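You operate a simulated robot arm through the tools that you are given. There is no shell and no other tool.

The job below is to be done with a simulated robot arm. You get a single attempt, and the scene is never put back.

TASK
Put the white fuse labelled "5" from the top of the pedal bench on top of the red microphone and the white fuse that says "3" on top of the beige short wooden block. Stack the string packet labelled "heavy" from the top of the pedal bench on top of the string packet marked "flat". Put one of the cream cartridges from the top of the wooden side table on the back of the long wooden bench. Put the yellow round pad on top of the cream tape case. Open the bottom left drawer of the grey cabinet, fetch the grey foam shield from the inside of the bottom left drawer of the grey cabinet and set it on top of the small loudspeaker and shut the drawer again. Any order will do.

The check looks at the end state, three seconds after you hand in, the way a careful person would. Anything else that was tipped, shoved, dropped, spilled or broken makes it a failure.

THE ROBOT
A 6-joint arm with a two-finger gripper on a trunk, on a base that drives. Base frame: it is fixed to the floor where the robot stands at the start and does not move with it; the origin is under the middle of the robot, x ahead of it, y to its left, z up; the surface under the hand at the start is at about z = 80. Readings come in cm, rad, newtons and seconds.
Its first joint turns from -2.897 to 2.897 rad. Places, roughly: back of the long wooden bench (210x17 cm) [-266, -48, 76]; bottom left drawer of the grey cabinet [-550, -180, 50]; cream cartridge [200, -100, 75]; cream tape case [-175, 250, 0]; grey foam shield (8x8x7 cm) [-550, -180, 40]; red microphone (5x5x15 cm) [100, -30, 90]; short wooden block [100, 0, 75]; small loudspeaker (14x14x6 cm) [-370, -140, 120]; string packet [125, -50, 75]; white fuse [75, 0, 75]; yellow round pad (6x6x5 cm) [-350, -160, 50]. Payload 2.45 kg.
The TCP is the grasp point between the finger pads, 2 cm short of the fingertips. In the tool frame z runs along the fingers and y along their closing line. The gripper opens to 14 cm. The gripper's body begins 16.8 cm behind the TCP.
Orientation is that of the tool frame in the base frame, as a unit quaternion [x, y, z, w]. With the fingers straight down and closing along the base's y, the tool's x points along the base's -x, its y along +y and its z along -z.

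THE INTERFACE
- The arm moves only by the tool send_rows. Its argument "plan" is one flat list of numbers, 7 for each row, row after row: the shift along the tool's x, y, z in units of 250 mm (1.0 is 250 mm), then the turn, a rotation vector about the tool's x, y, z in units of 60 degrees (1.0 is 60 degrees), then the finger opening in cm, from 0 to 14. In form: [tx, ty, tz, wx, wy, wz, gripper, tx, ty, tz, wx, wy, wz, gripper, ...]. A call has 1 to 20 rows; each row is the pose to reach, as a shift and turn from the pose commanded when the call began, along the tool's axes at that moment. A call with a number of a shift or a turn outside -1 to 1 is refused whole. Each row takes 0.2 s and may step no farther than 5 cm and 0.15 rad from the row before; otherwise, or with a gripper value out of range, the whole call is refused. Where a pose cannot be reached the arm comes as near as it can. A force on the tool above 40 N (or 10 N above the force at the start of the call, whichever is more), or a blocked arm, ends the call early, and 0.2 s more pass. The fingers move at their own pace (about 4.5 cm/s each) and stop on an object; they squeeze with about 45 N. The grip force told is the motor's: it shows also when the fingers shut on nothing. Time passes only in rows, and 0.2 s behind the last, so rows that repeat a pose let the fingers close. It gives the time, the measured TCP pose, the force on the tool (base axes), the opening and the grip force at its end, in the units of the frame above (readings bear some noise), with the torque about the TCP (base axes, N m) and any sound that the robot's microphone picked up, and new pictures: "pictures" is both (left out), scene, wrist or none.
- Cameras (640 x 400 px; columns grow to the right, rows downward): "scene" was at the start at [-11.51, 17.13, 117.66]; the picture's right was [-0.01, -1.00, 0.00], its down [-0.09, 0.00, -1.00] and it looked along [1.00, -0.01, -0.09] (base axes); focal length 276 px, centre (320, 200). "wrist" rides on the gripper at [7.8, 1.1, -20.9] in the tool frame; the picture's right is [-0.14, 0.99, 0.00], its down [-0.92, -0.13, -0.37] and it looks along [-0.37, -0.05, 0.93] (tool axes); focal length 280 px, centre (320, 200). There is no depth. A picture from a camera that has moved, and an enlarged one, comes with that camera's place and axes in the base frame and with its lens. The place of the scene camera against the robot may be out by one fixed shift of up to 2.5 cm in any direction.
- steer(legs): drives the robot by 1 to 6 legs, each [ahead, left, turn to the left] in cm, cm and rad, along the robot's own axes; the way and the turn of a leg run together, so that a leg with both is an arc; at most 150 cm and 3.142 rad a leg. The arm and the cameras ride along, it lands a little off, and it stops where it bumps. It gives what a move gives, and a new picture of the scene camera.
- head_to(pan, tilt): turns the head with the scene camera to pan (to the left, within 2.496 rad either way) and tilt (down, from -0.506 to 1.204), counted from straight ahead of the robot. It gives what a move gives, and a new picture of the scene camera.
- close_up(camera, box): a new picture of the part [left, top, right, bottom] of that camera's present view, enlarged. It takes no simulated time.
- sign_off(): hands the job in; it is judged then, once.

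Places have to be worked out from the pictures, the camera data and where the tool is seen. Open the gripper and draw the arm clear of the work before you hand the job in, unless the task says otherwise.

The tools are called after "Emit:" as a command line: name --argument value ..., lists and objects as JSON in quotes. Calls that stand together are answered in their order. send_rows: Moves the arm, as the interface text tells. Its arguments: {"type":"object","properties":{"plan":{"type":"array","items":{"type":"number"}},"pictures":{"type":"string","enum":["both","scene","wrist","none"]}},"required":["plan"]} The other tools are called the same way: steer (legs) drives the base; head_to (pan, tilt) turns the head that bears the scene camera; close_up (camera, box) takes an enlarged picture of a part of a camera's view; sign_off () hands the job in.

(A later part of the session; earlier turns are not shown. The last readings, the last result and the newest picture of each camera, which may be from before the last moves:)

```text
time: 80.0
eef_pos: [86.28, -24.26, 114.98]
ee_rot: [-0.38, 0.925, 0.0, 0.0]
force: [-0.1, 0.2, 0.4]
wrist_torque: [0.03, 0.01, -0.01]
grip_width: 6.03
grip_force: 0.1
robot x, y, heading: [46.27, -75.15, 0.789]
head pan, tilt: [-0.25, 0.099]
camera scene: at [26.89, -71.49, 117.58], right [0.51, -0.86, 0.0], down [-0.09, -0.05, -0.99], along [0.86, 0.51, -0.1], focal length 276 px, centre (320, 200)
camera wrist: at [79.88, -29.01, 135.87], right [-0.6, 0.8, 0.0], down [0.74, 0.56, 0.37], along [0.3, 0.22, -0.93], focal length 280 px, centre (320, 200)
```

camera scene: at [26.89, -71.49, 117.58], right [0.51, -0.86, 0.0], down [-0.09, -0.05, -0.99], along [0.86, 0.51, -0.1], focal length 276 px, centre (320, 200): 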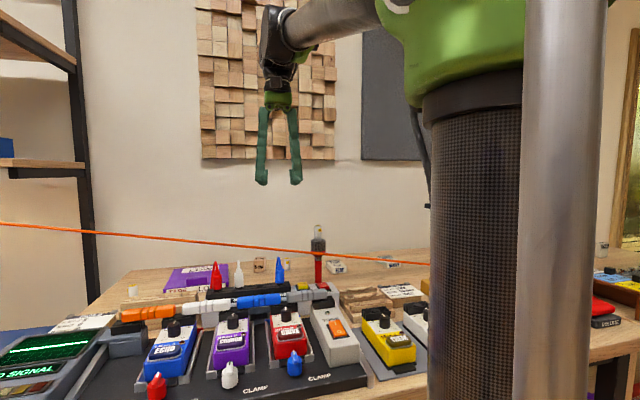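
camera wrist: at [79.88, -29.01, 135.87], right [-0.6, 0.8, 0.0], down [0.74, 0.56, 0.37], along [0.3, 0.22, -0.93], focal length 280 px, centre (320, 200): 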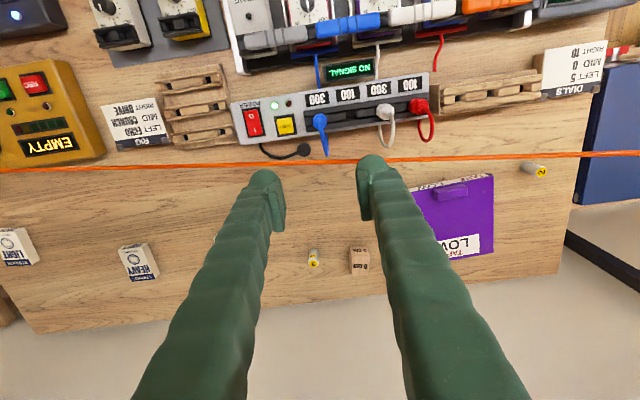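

Fuse 3 shows at about (109, -8.9). I move over the cord at height, then descend on the far side toward the fuse.

Emit:
send_rows --plan '[-0.18, 0, 0, 0, 0, 0, 6, -0.36, 0, 0, 0, 0, 0, 6, -0.54, 0, 0.04, 0, 0, 0, 6, -0.7, -0.04, 0.12, 0, 0, 0, 6, -0.84, -0.1, 0.24, 0, 0, 0, 6, -0.94, -0.16, 0.38, 0, 0, 0, 6, -1.0, -0.2, 0.52, 0, 0, 0, 6]' --pictures "wrist"

Emit:
close_up --camera "wrist" --box '[220, 125, 420, 250]'

```text
time: 81.6
eef_pos: [107.61, -9.89, 102.28]
ee_rot: [-0.381, 0.925, 0.0, 0.0]
force: [-0.8, 0.0, -0.6]
wrist_torque: [0.05, -0.05, -0.01]
grip_width: 6.05
grip_force: 0.1
robot x, y, heading: [46.46, -74.84, 0.786]
head pan, tilt: [-0.25, 0.099]
camera wrist: at [101.22, -14.69, 123.24], right [-0.6, 0.8, 0.0], down [0.74, 0.56, 0.37], along [0.3, 0.22, -0.93], focal length 280 px, centre (320, 200)
```

wrist: 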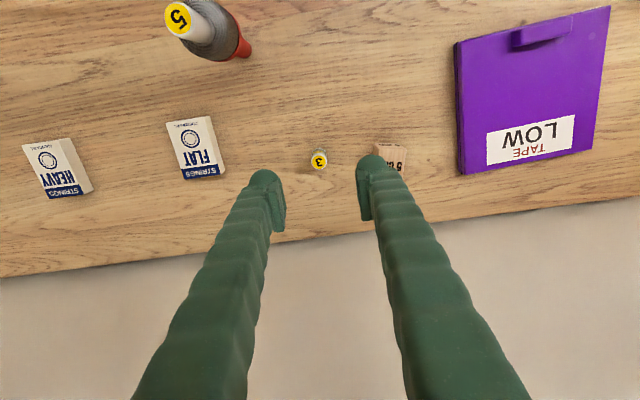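

```text
3.20 times, centred on (320, 188) of wrist
camera zoom: at [101.22, -14.69, 123.24], right [-0.6, 0.8, 0.0], down [0.74, 0.56, 0.37], along [0.3, 0.22, -0.93], focal length 897 px, centre (320, 240)
```

zoom: 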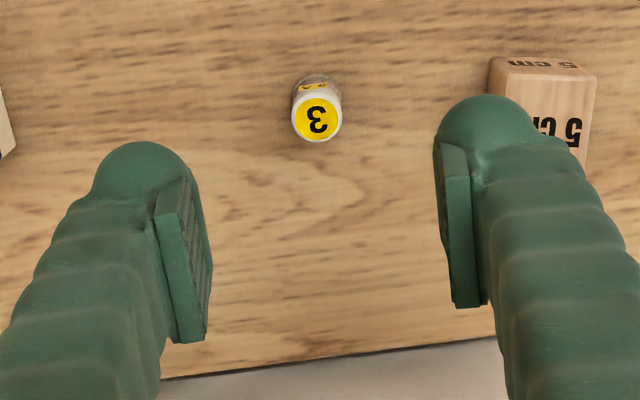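

Fuse 3 is 1.9 cm ahead and 0.3 cm right of the grasp line. I align and descend onto it.

Emit:
send_rows --plan '[-0.076, -0.012, 0.06, 0, 0, 0, 5, -0.076, -0.012, 0.22, 0, 0, 0, 5, -0.076, -0.012, 0.38, 0, 0, 0, 5, -0.076, -0.012, 0.54, 0, 0, 0, 5, -0.076, -0.012, 0.66, 0, 0, 0, 5, -0.076, -0.012, 0.742, 0, 0, 0, 5]' --pictures "none"

Emit:
close_up --camera "wrist" --box '[220, 125, 420, 250]'

```text
time: 83.0
eef_pos: [109.14, -8.6, 83.81]
ee_rot: [-0.381, 0.925, 0.0, 0.0]
force: [0.5, -0.2, -0.3]
wrist_torque: [-0.02, -0.02, -0.03]
grip_width: 4.97
grip_force: 0.1
robot x, y, heading: [46.44, -74.65, 0.785]
head pan, tilt: [-0.25, 0.099]
```

```text
3.20 times, centred on (320, 188) of wrist
camera zoom: at [102.76, -13.39, 104.73], right [-0.6, 0.8, 0.0], down [0.74, 0.56, 0.37], along [0.3, 0.22, -0.93], focal length 897 px, centre (320, 240)
```

zoom: 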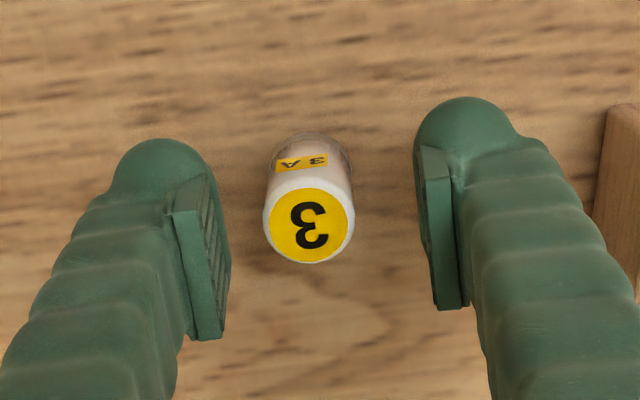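

Aligned within 3 mm; I nudge right and close.

Emit:
send_rows --plan '[0, -0.011, 0, 0, 0, 0, 5, 0, -0.011, 0, 0, 0, 0, 1, 0, -0.011, 0, 0, 0, 0, 1, 0, -0.011, 0, 0, 0, 0, 1, 0, -0.011, 0, 0, 0, 0, 1]' --pictures "none"

Emit:
send_rows --plan '[0, 0, -0.08, 0, 0, 0, 1, 0, 0, -0.24, 0, 0, 0, 1, 0, 0, -0.4, 0, 0, 0, 1, 0.12, 0.1, -0.5, 0, 0, 0, 1]' --pictures "wrist"

```text
time: 84.2
eef_pos: [109.24, -8.9, 83.82]
ee_rot: [-0.381, 0.925, 0.0, 0.0]
force: [-0.2, 0.1, -0.2]
wrist_torque: [0.01, 0.03, 0.0]
grip_width: 1.96
grip_force: 44.5
robot x, y, heading: [46.39, -74.78, 0.789]
head pan, tilt: [-0.25, 0.099]
```

```text
time: 85.2
eef_pos: [105.45, -9.32, 96.23]
ee_rot: [-0.38, 0.925, -0.001, 0.0]
force: [0.0, 0.5, -0.3]
wrist_torque: [-0.08, 0.08, -0.03]
grip_width: 1.92
grip_force: 43.9
robot x, y, heading: [46.57, -75.06, 0.785]
head pan, tilt: [-0.25, 0.099]
camera wrist: at [99.04, -14.05, 117.23], right [-0.6, 0.8, 0.0], down [0.74, 0.56, 0.37], along [0.3, 0.22, -0.93], focal length 280 px, centre (320, 200)
```

wrist: 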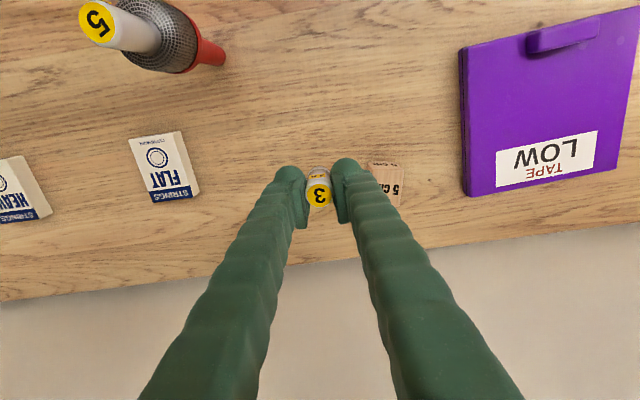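

Fuse 3 is held. The block lies about 4.6 cm ahead and 7.8 cm left; I move above it.

Emit:
send_rows --plan '[-0.06, 0.14, -0.02, 0, 0, 0, 1, -0.12, 0.24, -0.02, 0, 0, 0, 1, -0.16, 0.312, -0.02, 0, 0, 0, 1]' --pictures "none"

Emit:
close_up --camera "wrist" --box '[220, 100, 420, 225]'

```text
time: 86.0
eef_pos: [102.83, -0.9, 96.84]
ee_rot: [-0.381, 0.925, 0.0, 0.0]
force: [0.5, 0.3, -0.4]
wrist_torque: [0.05, 0.04, -0.01]
grip_width: 1.89
grip_force: 43.9
robot x, y, heading: [46.66, -74.52, 0.787]
head pan, tilt: [-0.25, 0.099]
```

```text
3.20 times, centred on (320, 162) of wrist
camera zoom: at [96.46, -5.7, 117.78], right [-0.6, 0.8, 0.0], down [0.74, 0.56, 0.37], along [0.3, 0.22, -0.93], focal length 897 px, centre (320, 320)
```

zoom: 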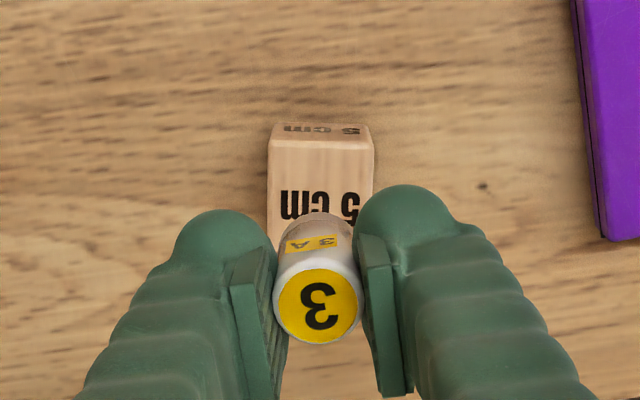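

The block looks centred laterally but its far edge is hidden by the fuse; I raise 8 cm to see the whole top.

Emit:
send_rows --plan '[0, 0, -0.16, 0, 0, 0, 1, 0, 0, -0.32, 0, 0, 0, 1]' --pictures "none"

Emit:
close_up --camera "wrist" --box '[240, 100, 400, 200]'

```text
time: 86.6
eef_pos: [102.82, -0.72, 104.98]
ee_rot: [-0.38, 0.925, 0.0, 0.0]
force: [-0.4, 0.2, -0.1]
wrist_torque: [0.01, 0.02, 0.01]
grip_width: 1.87
grip_force: 43.8
robot x, y, heading: [46.88, -74.47, 0.785]
head pan, tilt: [-0.25, 0.099]
```

```text
4.00 times, centred on (320, 150) of wrist
camera zoom: at [96.47, -5.42, 125.8], right [-0.6, 0.8, 0.0], down [0.74, 0.56, 0.37], along [0.3, 0.22, -0.93], focal length 1122 px, centre (320, 400)
```

zoom: 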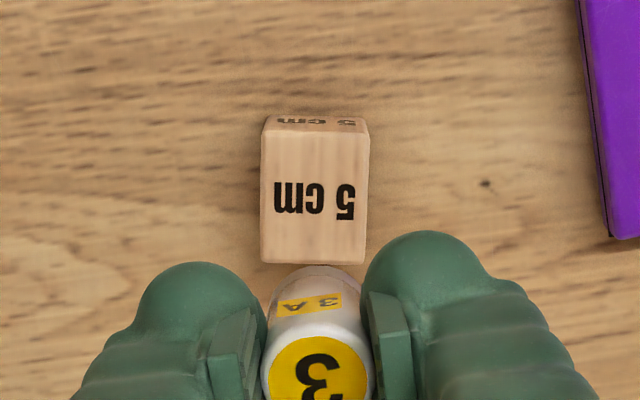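

The block top is about 4×5 cm; its centre is 0.4 cm ahead and 0.2 cm right of the fuse. I correct and descend to just above it.

Emit:
send_rows --plan '[-0.015, -0.006, 0.14, 0, 0, 0, 1, -0.015, -0.006, 0.28, 0, 0, 0, 1, -0.015, -0.006, 0.42, 0, 0, 0, 1, -0.015, -0.006, 0.54, 0, 0, 0, 1, -0.015, -0.006, 0.58, 0, 0, 0, 1]' --pictures "scene"

Emit:
close_up --camera "scene" --box '[220, 215, 300, 265]'

Emit:
close_up --camera "wrist" --box '[240, 125, 400, 225]'

```text
time: 87.8
eef_pos: [103.28, -0.89, 90.24]
ee_rot: [-0.38, 0.925, 0.001, -0.001]
force: [-1.0, -0.5, 0.6]
wrist_torque: [-0.05, 0.07, -0.01]
grip_width: 1.91
grip_force: 44.4
robot x, y, heading: [46.39, -75.03, 0.784]
head pan, tilt: [-0.25, 0.099]
camera scene: at [26.89, -71.47, 117.58], right [0.51, -0.86, 0.0], down [-0.09, -0.05, -0.99], along [0.86, 0.51, -0.1], focal length 276 px, centre (320, 200)
```

scene: 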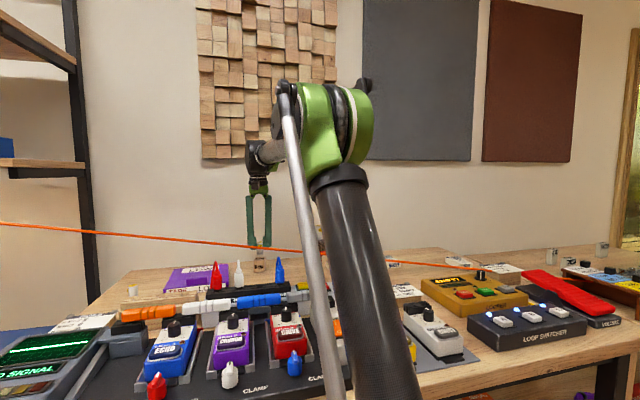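

```text
8.00 times, centred on (260, 240) of scene
camera zoom: at [26.89, -71.47, 117.58], right [0.51, -0.86, 0.0], down [-0.09, -0.05, -0.99], along [0.86, 0.51, -0.1], focal length 2210 px, centre (800, -120)
```

zoom: 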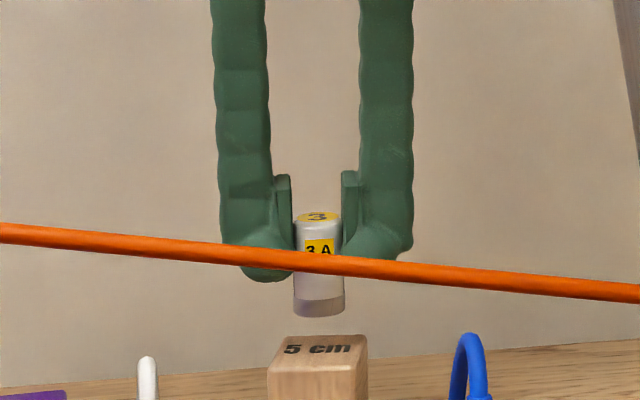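

```text
4.00 times, centred on (320, 175) of wrist
camera zoom: at [96.91, -5.54, 111.14], right [-0.6, 0.8, 0.0], down [0.74, 0.56, 0.37], along [0.3, 0.22, -0.93], focal length 1122 px, centre (320, 300)
```

zoom: 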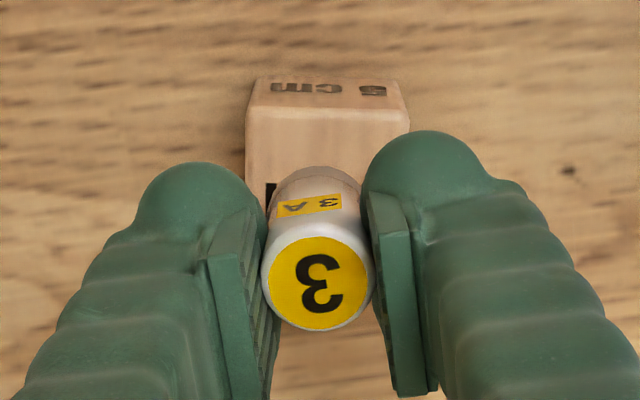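

Gap is about 1.6 cm and the fuse is centred. I lower it in small steps.

Emit:
send_rows --plan '[0, 0, 0.02, 0, 0, 0, 1, 0, 0, 0.04, 0, 0, 0, 1, 0, 0, 0.048, 0, 0, 0, 1]' --pictures "none"

Emit:
send_rows --plan '[0, 0, 0.005, 0, 0, 0, 1, 0, 0, 0.01, 0, 0, 0, 1]' --pictures "none"

Emit:
close_up --camera "scene" --box '[220, 215, 300, 265]'

```text
time: 88.6
eef_pos: [103.22, -0.67, 89.03]
ee_rot: [-0.38, 0.925, 0.0, 0.0]
force: [-0.2, 0.3, -0.5]
wrist_torque: [-0.03, -0.02, 0.03]
grip_width: 1.9
grip_force: 44.5
robot x, y, heading: [46.39, -74.92, 0.785]
head pan, tilt: [-0.25, 0.099]
```

```text
time: 89.2
eef_pos: [103.29, -0.82, 88.73]
ee_rot: [-0.38, 0.925, 0.0, 0.0]
force: [-0.5, -0.2, -0.1]
wrist_torque: [-0.01, -0.02, 0.0]
grip_width: 1.89
grip_force: 44.1
robot x, y, heading: [46.79, -74.63, 0.784]
head pan, tilt: [-0.25, 0.099]
```

```text
8.00 times, centred on (260, 240) of scene
camera zoom: at [26.89, -71.47, 117.58], right [0.51, -0.86, 0.0], down [-0.09, -0.05, -0.99], along [0.86, 0.51, -0.1], focal length 2210 px, centre (800, -120)
```

zoom: 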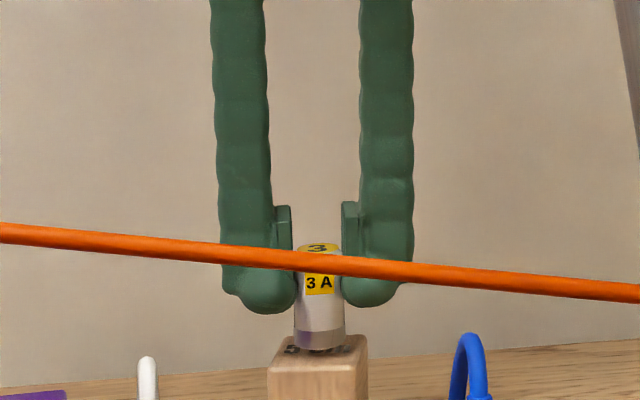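

Almost touching. Two more small steps to feel contact.

Emit:
send_rows --plan '[0, 0, 0.006, 0, 0, 0, 1]' --pictures "none"

Emit:
send_rows --plan '[0, 0, 0.005, 0, 0, 0, 1]' --pictures "none"

```text
time: 89.6
eef_pos: [103.24, -0.77, 88.63]
ee_rot: [-0.381, 0.925, -0.001, -0.001]
force: [0.0, 0.3, -0.7]
wrist_torque: [0.03, 0.01, 0.01]
grip_width: 1.89
grip_force: 44.6
robot x, y, heading: [46.67, -74.77, 0.788]
head pan, tilt: [-0.25, 0.099]
```

```text
time: 90.0
eef_pos: [103.29, -0.93, 88.44]
ee_rot: [-0.38, 0.925, 0.0, 0.0]
force: [0.6, 0.0, -0.1]
wrist_torque: [-0.03, 0.0, -0.01]
grip_width: 1.9
grip_force: 44.4
robot x, y, heading: [46.46, -74.73, 0.79]
head pan, tilt: [-0.25, 0.099]
```

Emit:
send_rows --plan '[0, 0, 0.005, 0, 0, 0, 1]' --pictures "none"

Emit:
close_up --camera "scene" --box '[220, 215, 300, 265]'

```text
time: 90.4
eef_pos: [103.22, -0.84, 88.47]
ee_rot: [-0.38, 0.925, 0.0, 0.0]
force: [-0.4, 0.0, -0.6]
wrist_torque: [0.0, -0.02, 0.02]
grip_width: 1.92
grip_force: 44.3
robot x, y, heading: [45.99, -74.41, 0.783]
head pan, tilt: [-0.25, 0.099]
```

```text
8.00 times, centred on (260, 240) of scene
camera zoom: at [26.89, -71.47, 117.58], right [0.51, -0.86, 0.0], down [-0.09, -0.05, -0.99], along [0.86, 0.51, -0.1], focal length 2210 px, centre (800, -120)
```

zoom: 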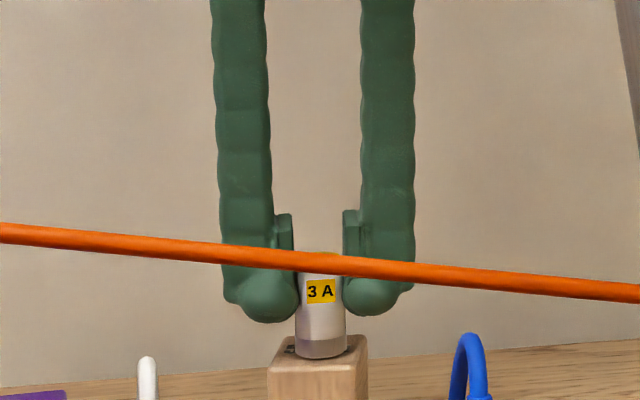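

Emit:
send_rows --plan '[0, 0, 0.005, 0, 0, 0, 1]' --pictures "none"

Emit:
send_rows --plan '[0, 0, 0.005, 0, 0, 0, 1]' --pictures "none"

```text
time: 90.8
eef_pos: [103.22, -0.91, 88.24]
ee_rot: [-0.38, 0.925, -0.001, 0.0]
force: [-0.2, -0.1, 2.2]
wrist_torque: [0.0, 0.01, -0.02]
grip_width: 1.91
grip_force: 44.1
robot x, y, heading: [46.42, -74.82, 0.781]
head pan, tilt: [-0.25, 0.099]
```

```text
time: 91.2
eef_pos: [103.18, -0.83, 88.22]
ee_rot: [-0.381, 0.925, 0.001, 0.001]
force: [-0.1, 4.4, 20.2]
wrist_torque: [0.11, 0.0, 0.0]
grip_width: 1.9
grip_force: 44.9
robot x, y, heading: [46.23, -75.28, 0.789]
head pan, tilt: [-0.25, 0.099]
```

Contact made (20 N). I ease 1 mm up, release and rise.

Emit:
send_rows --plan '[0, 0, -0.004, 0, 0, 0, 1, 0, 0, -0.004, 0, 0, 0, 2.6, 0, 0, -0.004, 0, 0, 0, 3.6, 0, 0, -0.004, 0, 0, 0, 4.6, 0, 0, -0.004, 0, 0, 0, 5, 0, 0, -0.004, 0, 0, 0, 5]' --pictures "none"

Emit:
send_rows --plan '[0, 0, -0.1, 0, 0, 0, 5, 0, 0, -0.26, 0, 0, 0, 5, 0, 0, -0.42, 0, 0, 0, 5, 0, 0, -0.56, 0, 0, 0, 5]' --pictures "both"

Emit:
close_up --camera "scene" --box '[210, 205, 370, 305]'

```text
time: 92.6
eef_pos: [103.31, -0.89, 88.23]
ee_rot: [-0.381, 0.925, 0.0, 0.001]
force: [0.1, -0.6, 0.3]
wrist_torque: [-0.03, 0.0, 0.0]
grip_width: 4.99
grip_force: 0.1
robot x, y, heading: [46.65, -74.76, 0.782]
head pan, tilt: [-0.25, 0.099]
```

```text
time: 93.6
eef_pos: [103.21, -0.7, 102.2]
ee_rot: [-0.381, 0.925, 0.0, 0.0]
force: [0.0, 0.8, 0.6]
wrist_torque: [-0.01, 0.01, -0.03]
grip_width: 5.02
grip_force: 0.0
robot x, y, heading: [46.35, -75.14, 0.787]
head pan, tilt: [-0.25, 0.099]
camera scene: at [26.89, -71.47, 117.58], right [0.51, -0.86, 0.0], down [-0.09, -0.05, -0.99], along [0.86, 0.51, -0.1], focal length 276 px, centre (320, 200)
camera wrist: at [96.71, -5.52, 123.17], right [-0.6, 0.8, 0.0], down [0.74, 0.56, 0.37], along [0.3, 0.22, -0.93], focal length 280 px, centre (320, 200)
```

scene: 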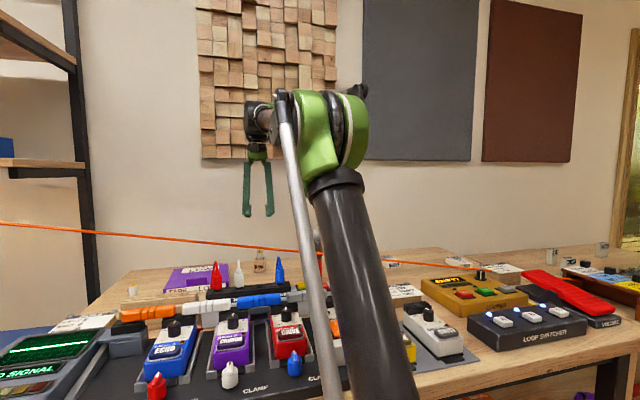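
wrist: 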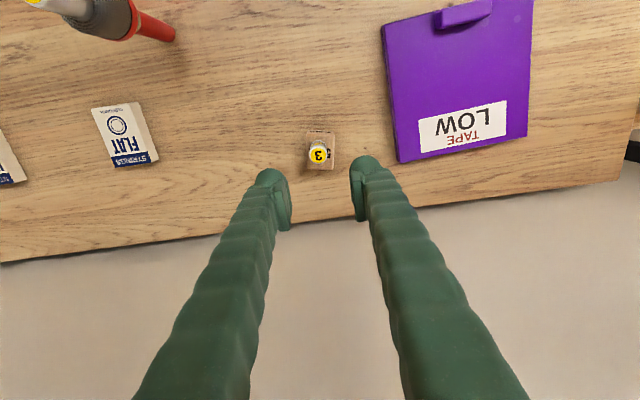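

```text
4.00 times, centred on (290, 255) of scene
camera zoom: at [26.89, -71.47, 117.58], right [0.51, -0.86, 0.0], down [-0.09, -0.05, -0.99], along [0.86, 0.51, -0.1], focal length 1105 px, centre (440, -20)
```

zoom: 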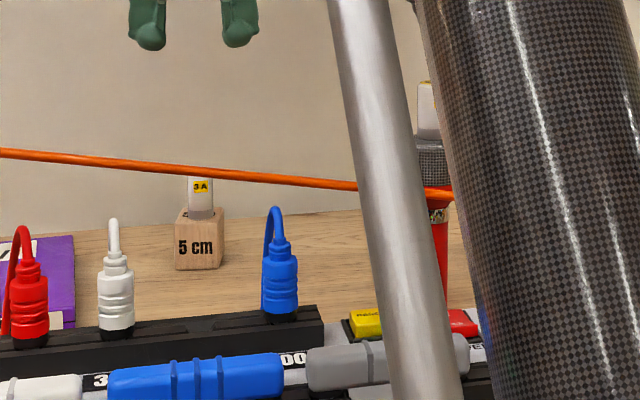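

Fuse 3 stands on the block. Next the packets: I retract the hand back over the cord, then shift the base right along the bench.

Emit:
send_rows --plan '[0.1, 0, -0.12, 0, 0, 0, 6, 0.24, 0, -0.24, 0, 0, 0, 6, 0.4, 0, -0.36, 0, 0, 0, 6, 0.58, 0, -0.44, 0, 0, 0, 6, 0.76, 0, -0.44, 0, 0, 0, 6, 0.94, 0, -0.44, 0, 0, 0, 6]' --pictures "none"

Emit:
steer --legs '[[-6, 0, 0], [0, -20, 0]]'

Emit:
steer --legs '[[6, 0, 0]]'

```text
time: 95.0
eef_pos: [86.56, -17.33, 113.11]
ee_rot: [-0.381, 0.925, 0.0, 0.001]
force: [0.2, 0.5, -0.5]
wrist_torque: [-0.09, 0.08, 0.02]
grip_width: 6.0
grip_force: 0.0
robot x, y, heading: [46.73, -75.12, 0.788]
head pan, tilt: [-0.25, 0.099]
```

```text
time: 97.2
eef_pos: [96.42, -35.95, 113.08]
ee_rot: [-0.379, 0.925, -0.001, -0.001]
force: [-0.5, 1.2, -0.6]
wrist_torque: [-0.02, -0.03, 0.0]
grip_width: 6.01
grip_force: 0.2
robot x, y, heading: [56.35, -93.47, 0.783]
head pan, tilt: [-0.25, 0.099]
camera scene: at [36.58, -89.84, 117.58], right [0.51, -0.86, 0.0], down [-0.09, -0.05, -0.99], along [0.86, 0.51, -0.1], focal length 276 px, centre (320, 200)
```

scene: 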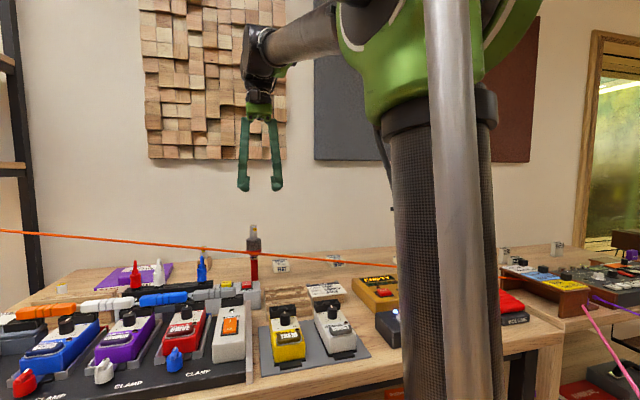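

```text
time: 98.1
eef_pos: [100.91, -31.75, 113.12]
ee_rot: [-0.378, 0.926, 0.0, 0.0]
force: [-0.1, -0.8, 0.2]
wrist_torque: [0.02, 0.0, 0.02]
grip_width: 6.01
grip_force: 0.0
robot x, y, heading: [60.67, -89.05, 0.781]
head pan, tilt: [-0.25, 0.099]
camera scene: at [40.89, -85.55, 117.58], right [0.51, -0.86, 0.0], down [-0.09, -0.05, -0.99], along [0.86, 0.5, -0.1], focal length 276 px, centre (320, 200)
```

scene: 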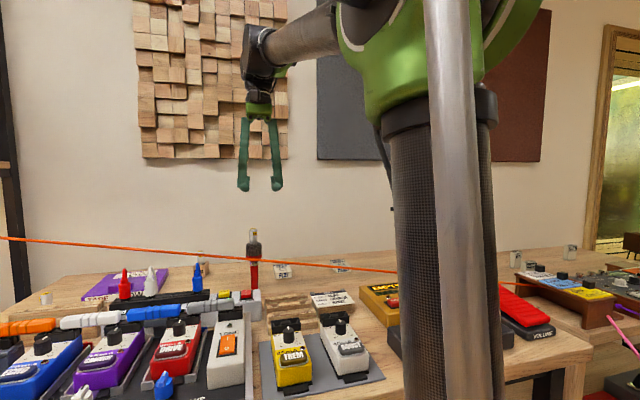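

Now I swing the hand right, at height, to look at the heavy packet.

Emit:
send_rows --plan '[0, -0.18, 0, 0, 0, 0, 8, 0, -0.36, 0, 0, 0, 0, 8, 0, -0.54, 0, 0, 0, 0, 8, 0, -0.72, 0, 0, 0, 0, 8, 0, -0.9, 0, 0, 0, 0, 8, 0, -1.0, 0, 0, 0, 0, 8]' --pictures "wrist"

```text
time: 99.5
eef_pos: [118.69, -49.65, 113.34]
ee_rot: [-0.378, 0.926, 0.0, 0.0]
force: [-0.1, 0.1, -0.1]
wrist_torque: [-0.03, -0.01, 0.0]
grip_width: 8.01
grip_force: 0.1
robot x, y, heading: [60.36, -89.28, 0.781]
head pan, tilt: [-0.25, 0.099]
camera wrist: at [112.12, -54.49, 134.28], right [-0.6, 0.8, 0.0], down [0.75, 0.55, 0.37], along [0.3, 0.22, -0.93], focal length 280 px, centre (320, 200)
```

wrist: 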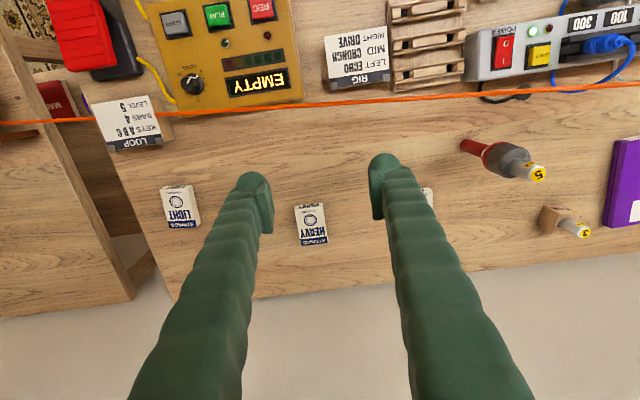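

The HEAVY packet lies between the fingers, ahead. I zoom for its size and angle.

Emit:
close_up --camera "wrist" --box '[240, 160, 400, 260]'

Emit:
close_up --camera "scene" --box '[240, 230, 400, 330]'

```text
4.00 times, centred on (320, 210) of wrist
camera zoom: at [112.12, -54.49, 134.28], right [-0.6, 0.8, 0.0], down [0.75, 0.55, 0.37], along [0.3, 0.22, -0.93], focal length 1122 px, centre (320, 160)
```

zoom: 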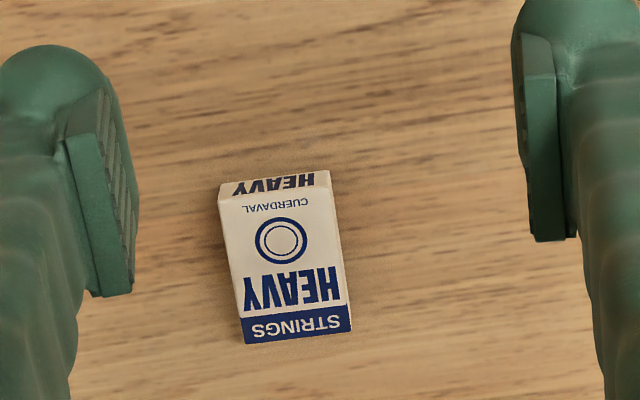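

```text
4.00 times, centred on (320, 280) of scene
camera zoom: at [40.88, -85.56, 117.58], right [0.51, -0.86, 0.0], down [-0.09, -0.05, -0.99], along [0.86, 0.5, -0.1], focal length 1105 px, centre (320, -120)
```

zoom: 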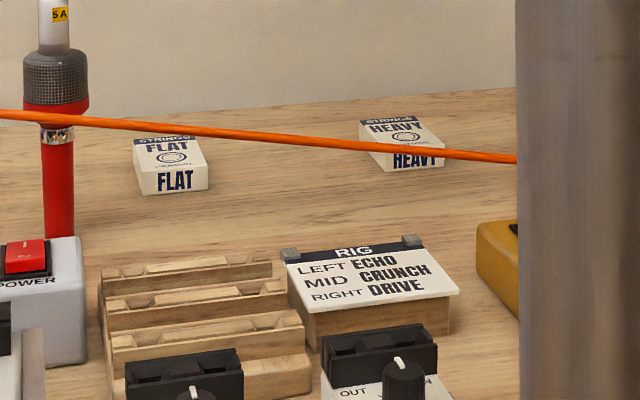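

The packet is about 5.7×8.4×2.2 cm and square to the tool, centred near (135, -39.7). I move out over it, descending past the cord.

Emit:
send_rows --plan '[-0.18, -0.04, 0, 0, 0, 0, 8, -0.36, -0.08, 0.02, 0, 0, 0, 8, -0.54, -0.12, 0.1, 0, 0, 0, 8, -0.68, -0.172, 0.22, 0, 0, 0, 8, -0.744, -0.172, 0.38, 0, 0, 0, 8, -0.744, -0.172, 0.54, 0, 0, 0, 8]' --pictures "wrist"

Emit:
close_up --camera "wrist" --box '[240, 110, 400, 210]'

```text
refused: row 3 steps farther than a row can; nothing moved
```

```text
4.00 times, centred on (320, 160) of wrist
camera zoom: at [112.12, -54.49, 134.28], right [-0.6, 0.8, 0.0], down [0.75, 0.55, 0.37], along [0.3, 0.22, -0.93], focal length 1122 px, centre (320, 360)
```

zoom: 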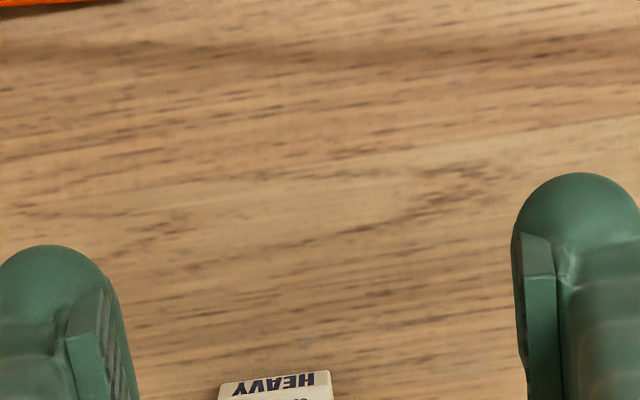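

One step was too long and nothing moved; I split it more finely.

Emit:
send_rows --plan '[-0.16, -0.03, 0, 0, 0, 0, 8, -0.32, -0.06, 0.01, 0, 0, 0, 8, -0.46, -0.1, 0.06, 0, 0, 0, 8, -0.6, -0.14, 0.14, 0, 0, 0, 8, -0.7, -0.172, 0.26, 0, 0, 0, 8, -0.744, -0.172, 0.4, 0, 0, 0, 8, -0.744, -0.172, 0.54, 0, 0, 0, 8]' --pictures "wrist"

Emit:
close_up --camera "wrist" --box '[240, 110, 400, 210]'

```text
time: 101.1
eef_pos: [134.74, -39.58, 99.92]
ee_rot: [-0.378, 0.926, 0.0, 0.0]
force: [-0.2, -0.3, -0.1]
wrist_torque: [0.02, -0.02, 0.02]
grip_width: 7.99
grip_force: 0.0
robot x, y, heading: [60.18, -89.02, 0.781]
head pan, tilt: [-0.25, 0.099]
camera wrist: at [128.25, -44.31, 120.79], right [-0.6, 0.8, 0.0], down [0.75, 0.55, 0.37], along [0.3, 0.22, -0.93], focal length 280 px, centre (320, 200)
```

wrist: 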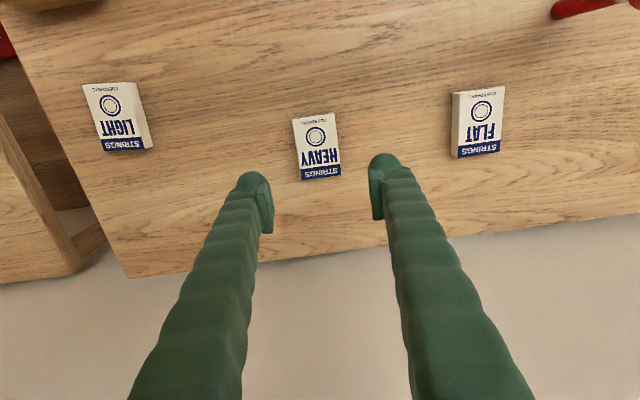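

```text
4.00 times, centred on (320, 160) of wrist
camera zoom: at [128.25, -44.31, 120.79], right [-0.6, 0.8, 0.0], down [0.75, 0.55, 0.37], along [0.3, 0.22, -0.93], focal length 1122 px, centre (320, 360)
```

zoom: 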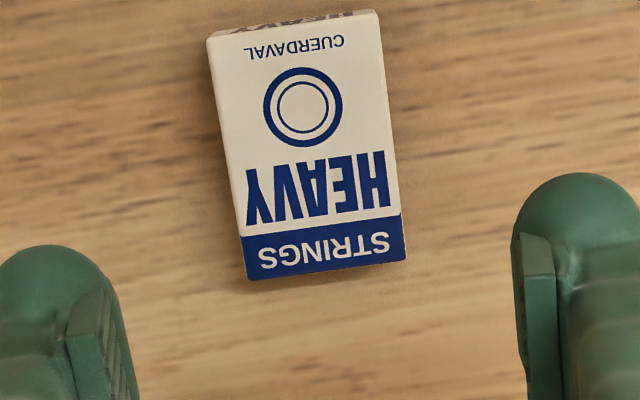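

Heavy is nearly centred under the hand. I descend and grip it across its 5.7 cm width.

Emit:
send_rows --plan '[0.006, -0.011, 0.16, 0, 0, 0, 8, 0.006, -0.011, 0.32, 0, 0, 0, 8, 0.006, -0.011, 0.48, 0, 0, 0, 8, 0.006, -0.011, 0.6, 0, 0, 0, 8, 0.006, -0.011, 0.66, 0, 0, 0, 8, 0.006, -0.011, 0.688, 0, 0, 0, 8]' --pictures "wrist"

```text
time: 102.5
eef_pos: [134.59, -39.8, 82.49]
ee_rot: [-0.379, 0.926, 0.0, 0.0]
force: [0.1, 0.5, 0.2]
wrist_torque: [-0.01, -0.01, 0.02]
grip_width: 8.0
grip_force: 0.2
robot x, y, heading: [60.59, -88.88, 0.781]
head pan, tilt: [-0.25, 0.099]
camera wrist: at [128.24, -44.58, 103.33], right [-0.6, 0.8, 0.0], down [0.75, 0.55, 0.37], along [0.3, 0.22, -0.93], focal length 280 px, centre (320, 200)
```

wrist: 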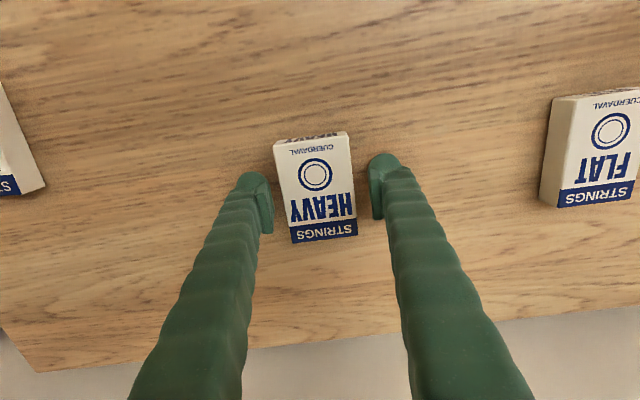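

Fingers straddle the packet. I close, then lift.

Emit:
send_rows --plan '[0, 0, 0, 0, 0, 0, 4.5, 0, 0, 0, 0, 0, 0, 4.5, 0, 0, 0, 0, 0, 0, 4.5, 0, 0, 0, 0, 0, 0, 4.5]' --pictures "none"

Emit:
send_rows --plan '[0, 0, -0.06, 0, 0, 0, 4.5, 0, 0, -0.18, 0, 0, 0, 4.5, 0, 0, -0.32, 0, 0, 0, 4.5]' --pictures "wrist"

```text
time: 103.5
eef_pos: [134.78, -39.86, 82.43]
ee_rot: [-0.378, 0.926, 0.0, 0.0]
force: [-0.2, -0.8, -0.7]
wrist_torque: [-0.02, 0.01, 0.01]
grip_width: 5.61
grip_force: 45.1
robot x, y, heading: [60.58, -89.07, 0.782]
head pan, tilt: [-0.25, 0.099]
```

```text
time: 104.3
eef_pos: [134.69, -39.61, 90.48]
ee_rot: [-0.378, 0.926, 0.0, -0.001]
force: [-0.5, 1.0, -1.2]
wrist_torque: [-0.01, -0.02, 0.02]
grip_width: 5.62
grip_force: 44.9
robot x, y, heading: [60.09, -89.01, 0.777]
head pan, tilt: [-0.25, 0.099]
camera wrist: at [128.14, -44.36, 111.33], right [-0.6, 0.8, 0.0], down [0.75, 0.55, 0.37], along [0.3, 0.22, -0.93], focal length 280 px, centre (320, 200)
```

wrist: 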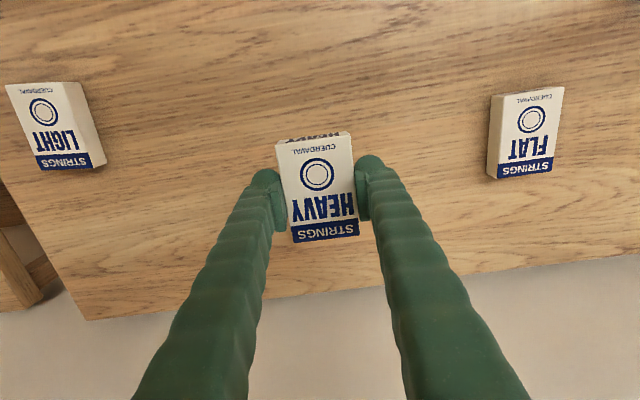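

Held at 5.6 cm. I zoom on the FLAT packet to get its corners.

Emit:
close_up --camera "wrist" --box '[440, 70, 600, 170]'

Emit:
close_up --camera "wrist" --box '[240, 110, 400, 260]'

```text
4.00 times, centred on (520, 120) of wrist
camera zoom: at [128.14, -44.36, 111.33], right [-0.6, 0.8, 0.0], down [0.75, 0.55, 0.37], along [0.3, 0.22, -0.93], focal length 1122 px, centre (-480, 520)
```

zoom: 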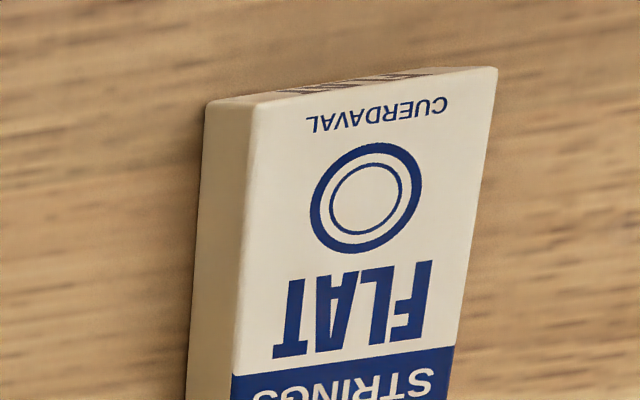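

```text
2.67 times, centred on (320, 185) of wrist
camera zoom: at [128.14, -44.36, 111.33], right [-0.6, 0.8, 0.0], down [0.75, 0.55, 0.37], along [0.3, 0.22, -0.93], focal length 748 px, centre (320, 240)
```

zoom: 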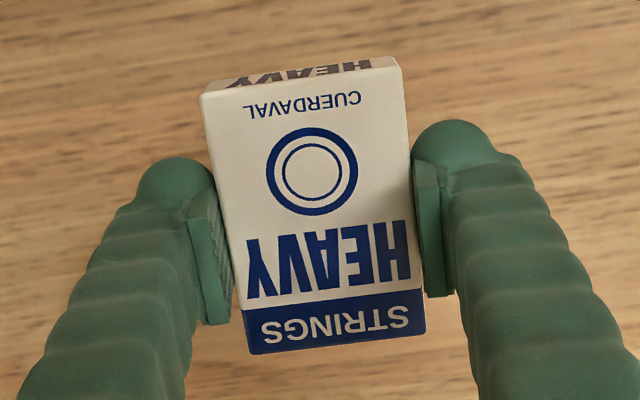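

FLAT's centre is 21.8 cm to the left and 0.3 cm nearer, with the same orientation. I carry HEAVY across to it at this height.

Emit:
send_rows --plan '[0.002, 0.17, -0.02, 0, 0, 0, 4.5, 0.004, 0.34, -0.02, 0, 0, 0, 4.5, 0.006, 0.51, -0.02, 0, 0, 0, 4.5, 0.008, 0.68, -0.02, 0, 0, 0, 4.5, 0.01, 0.8, -0.02, 0, 0, 0, 4.5, 0.01, 0.87, -0.02, 0, 0, 0, 4.5]' --pictures "both"

Emit:
close_up --camera "wrist" --box '[240, 110, 400, 210]'

Emit:
close_up --camera "scene" --box '[220, 210, 380, 310]'

```text
time: 105.7
eef_pos: [119.4, -24.42, 90.98]
ee_rot: [-0.378, 0.926, 0.0, -0.001]
force: [-0.4, -0.1, -1.9]
wrist_torque: [-0.02, 0.0, 0.02]
grip_width: 5.66
grip_force: 45.5
robot x, y, heading: [60.65, -88.54, 0.78]
head pan, tilt: [-0.25, 0.099]
camera scene: at [40.9, -85.55, 117.58], right [0.51, -0.86, 0.0], down [-0.09, -0.05, -0.99], along [0.86, 0.5, -0.1], focal length 276 px, centre (320, 200)
camera wrist: at [112.98, -29.17, 111.92], right [-0.6, 0.8, 0.0], down [0.75, 0.55, 0.37], along [0.3, 0.22, -0.93], focal length 280 px, centre (320, 200)
```

scene: 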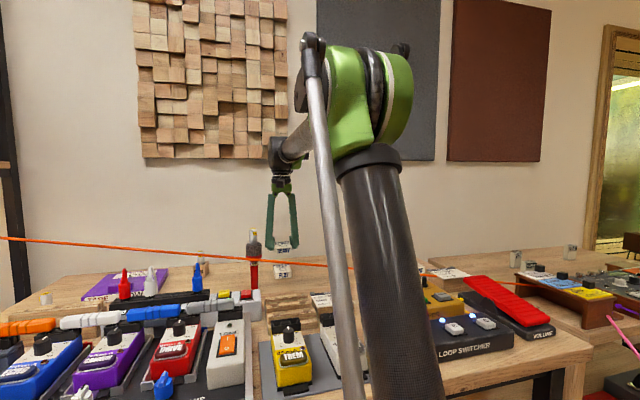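
wrist: 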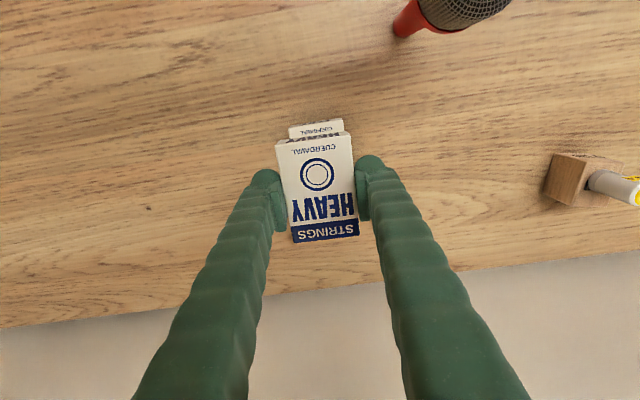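

```text
4.00 times, centred on (320, 160) of wrist
camera zoom: at [112.98, -29.17, 111.92], right [-0.6, 0.8, 0.0], down [0.75, 0.55, 0.37], along [0.3, 0.22, -0.93], focal length 1122 px, centre (320, 360)
```

zoom: 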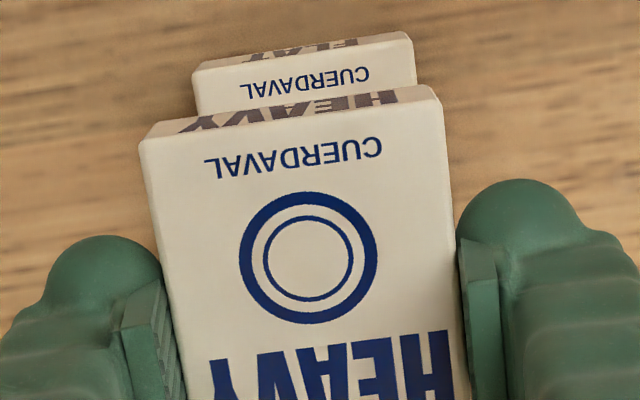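

```text
4.00 times, centred on (300, 260) of scene
camera zoom: at [40.9, -85.55, 117.58], right [0.51, -0.86, 0.0], down [-0.09, -0.05, -0.99], along [0.86, 0.5, -0.1], focal length 1105 px, centre (400, -40)
```

zoom: 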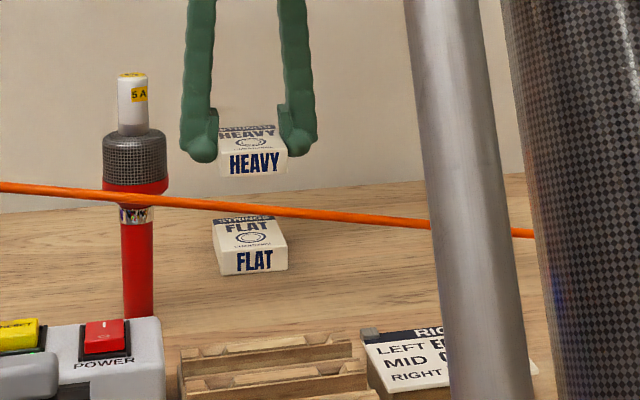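

Alignment is within 3 mm; I correct (0.15, 0.26 cm) and lower until just above FLAT.

Emit:
send_rows --plan '[0.006, 0.0105, 0.08, 0, 0, 0, 4.5, 0.006, 0.0105, 0.16, 0, 0, 0, 4.5, 0.006, 0.0105, 0.21, 0, 0, 0, 4.5, 0.006, 0.0105, 0.225, 0, 0, 0, 4.5]' --pictures "none"

Emit:
close_up --camera "scene" --box '[220, 210, 380, 310]'

Emit:
close_up --camera "wrist" --box '[240, 110, 400, 210]'

```text
time: 106.7
eef_pos: [118.93, -24.59, 85.4]
ee_rot: [-0.378, 0.926, 0.0, 0.0]
force: [-0.5, -0.4, -1.6]
wrist_torque: [0.01, 0.05, 0.01]
grip_width: 5.64
grip_force: 45.2
robot x, y, heading: [60.44, -89.15, 0.779]
head pan, tilt: [-0.25, 0.099]
```

```text
4.00 times, centred on (300, 260) of scene
camera zoom: at [40.9, -85.55, 117.58], right [0.51, -0.86, 0.0], down [-0.09, -0.05, -0.99], along [0.86, 0.5, -0.1], focal length 1105 px, centre (400, -40)
```

zoom: 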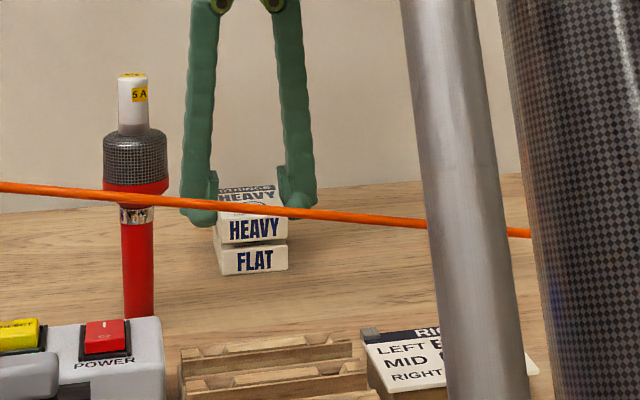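

```text
4.00 times, centred on (320, 160) of wrist
camera zoom: at [112.54, -29.37, 106.28], right [-0.6, 0.8, 0.0], down [0.75, 0.55, 0.37], along [0.3, 0.22, -0.93], focal length 1122 px, centre (320, 360)
```

zoom: 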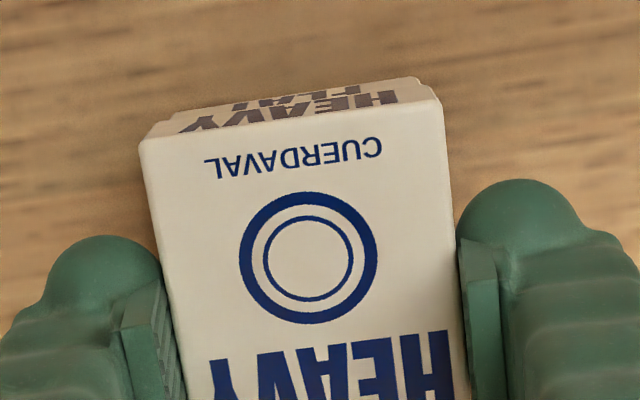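

Well aligned with a few mm of gap. I creep down to contact.

Emit:
send_rows --plan '[0, 0, 0.008, 0, 0, 0, 4.5, 0, 0, 0.016, 0, 0, 0, 4.5]' --pictures "none"

Emit:
send_rows --plan '[0, 0, 0.006, 0, 0, 0, 4.5]' --pictures "none"

Emit:
send_rows --plan '[0, 0, 0.006, 0, 0, 0, 4.5]' --pictures "none"

Emit:
close_up --camera "scene" --box '[220, 210, 380, 310]'

```text
time: 107.3
eef_pos: [119.02, -24.61, 84.84]
ee_rot: [-0.377, 0.926, -0.001, 0.0]
force: [0.5, -0.4, -1.0]
wrist_torque: [0.04, 0.01, -0.02]
grip_width: 5.63
grip_force: 44.7
robot x, y, heading: [60.51, -89.13, 0.78]
head pan, tilt: [-0.25, 0.099]
```

```text
time: 107.7
eef_pos: [119.14, -24.46, 84.82]
ee_rot: [-0.378, 0.926, 0.0, 0.0]
force: [0.7, -0.4, -0.4]
wrist_torque: [-0.01, 0.0, 0.0]
grip_width: 5.64
grip_force: 45.1
robot x, y, heading: [60.29, -88.93, 0.783]
head pan, tilt: [-0.25, 0.099]
```

```text
time: 108.1
eef_pos: [119.07, -24.47, 84.76]
ee_rot: [-0.378, 0.926, 0.0, 0.001]
force: [1.1, 0.5, 17.3]
wrist_torque: [-0.03, 0.0, -0.02]
grip_width: 5.62
grip_force: 45.5
robot x, y, heading: [60.61, -88.78, 0.783]
head pan, tilt: [-0.25, 0.099]
```

```text
4.00 times, centred on (300, 260) of scene
camera zoom: at [40.86, -85.59, 117.58], right [0.51, -0.86, 0.0], down [-0.09, -0.05, -1.0], along [0.86, 0.5, -0.1], focal length 1105 px, centre (400, -40)
```

zoom: 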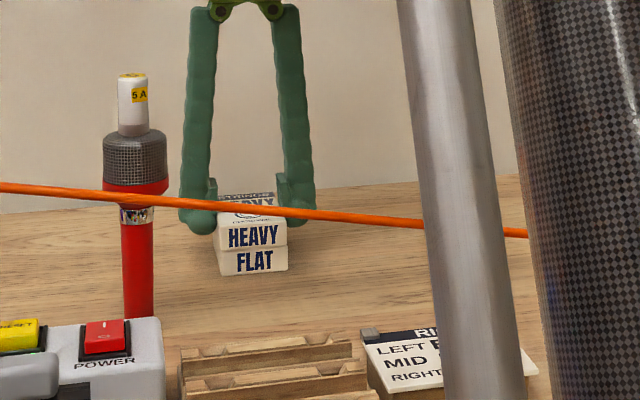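

HEAVY rests on FLAT (17 N). I release, rise, and check.

Emit:
send_rows --plan '[0, 0, -0.003, 0, 0, 0, 4.5, 0, 0, -0.003, 0, 0, 0, 6.2, 0, 0, -0.003, 0, 0, 0, 7, 0, 0, -0.003, 0, 0, 0, 8, 0, 0, -0.003, 0, 0, 0, 8]' --pictures "none"

Emit:
send_rows --plan '[0, 0, -0.12, 0, 0, 0, 8, 0, 0, -0.3, 0, 0, 0, 8, 0, 0, -0.46, 0, 0, 0, 8, 0, 0, -0.6, 0, 0, 0, 8]' --pictures "both"

Emit:
close_up --camera "scene" --box '[180, 210, 340, 310]'

```text
time: 109.3
eef_pos: [119.0, -24.41, 84.7]
ee_rot: [-0.378, 0.926, -0.001, 0.0]
force: [-0.3, 0.4, 0.0]
wrist_torque: [0.01, 0.04, 0.03]
grip_width: 7.99
grip_force: 0.1
robot x, y, heading: [60.37, -89.15, 0.778]
head pan, tilt: [-0.25, 0.099]
```

```text
time: 110.3
eef_pos: [119.0, -24.43, 99.53]
ee_rot: [-0.378, 0.926, 0.0, 0.0]
force: [-0.2, 0.0, 0.9]
wrist_torque: [-0.02, 0.0, 0.02]
grip_width: 8.0
grip_force: 0.0
robot x, y, heading: [60.55, -89.07, 0.778]
head pan, tilt: [-0.25, 0.099]
camera scene: at [40.9, -85.55, 117.58], right [0.51, -0.86, 0.0], down [-0.09, -0.05, -0.99], along [0.86, 0.5, -0.1], focal length 276 px, centre (320, 200)
camera wrist: at [112.55, -29.18, 120.49], right [-0.6, 0.8, 0.0], down [0.75, 0.55, 0.37], along [0.3, 0.22, -0.93], focal length 280 px, centre (320, 200)
```

scene: 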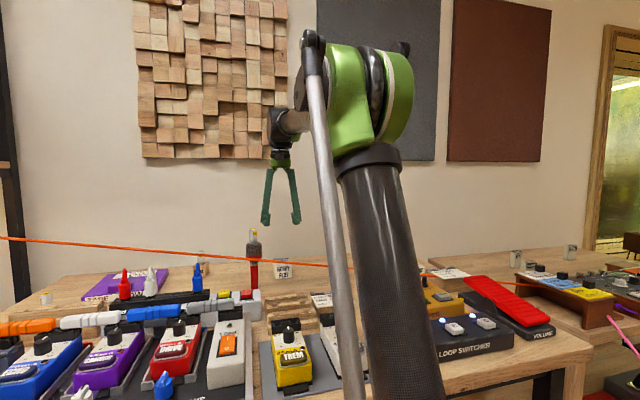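
wrist: 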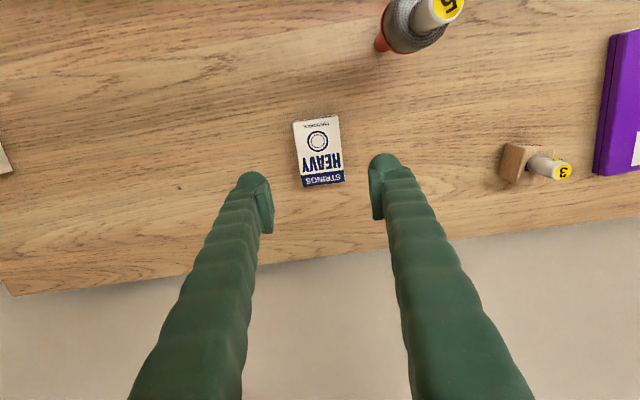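

```text
4.00 times, centred on (260, 260) of scene
camera zoom: at [40.9, -85.55, 117.58], right [0.51, -0.86, 0.0], down [-0.09, -0.05, -0.99], along [0.86, 0.5, -0.1], focal length 1105 px, centre (560, -40)
```

zoom: 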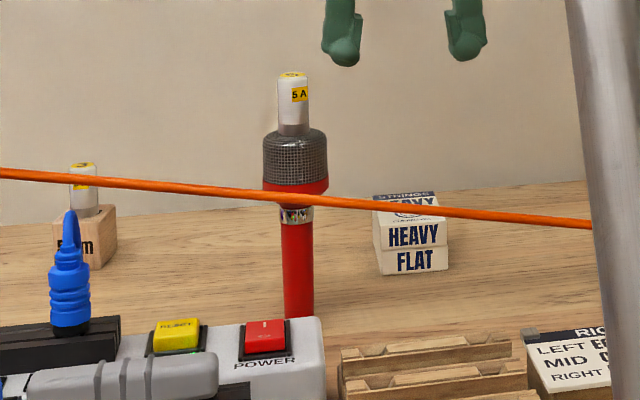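

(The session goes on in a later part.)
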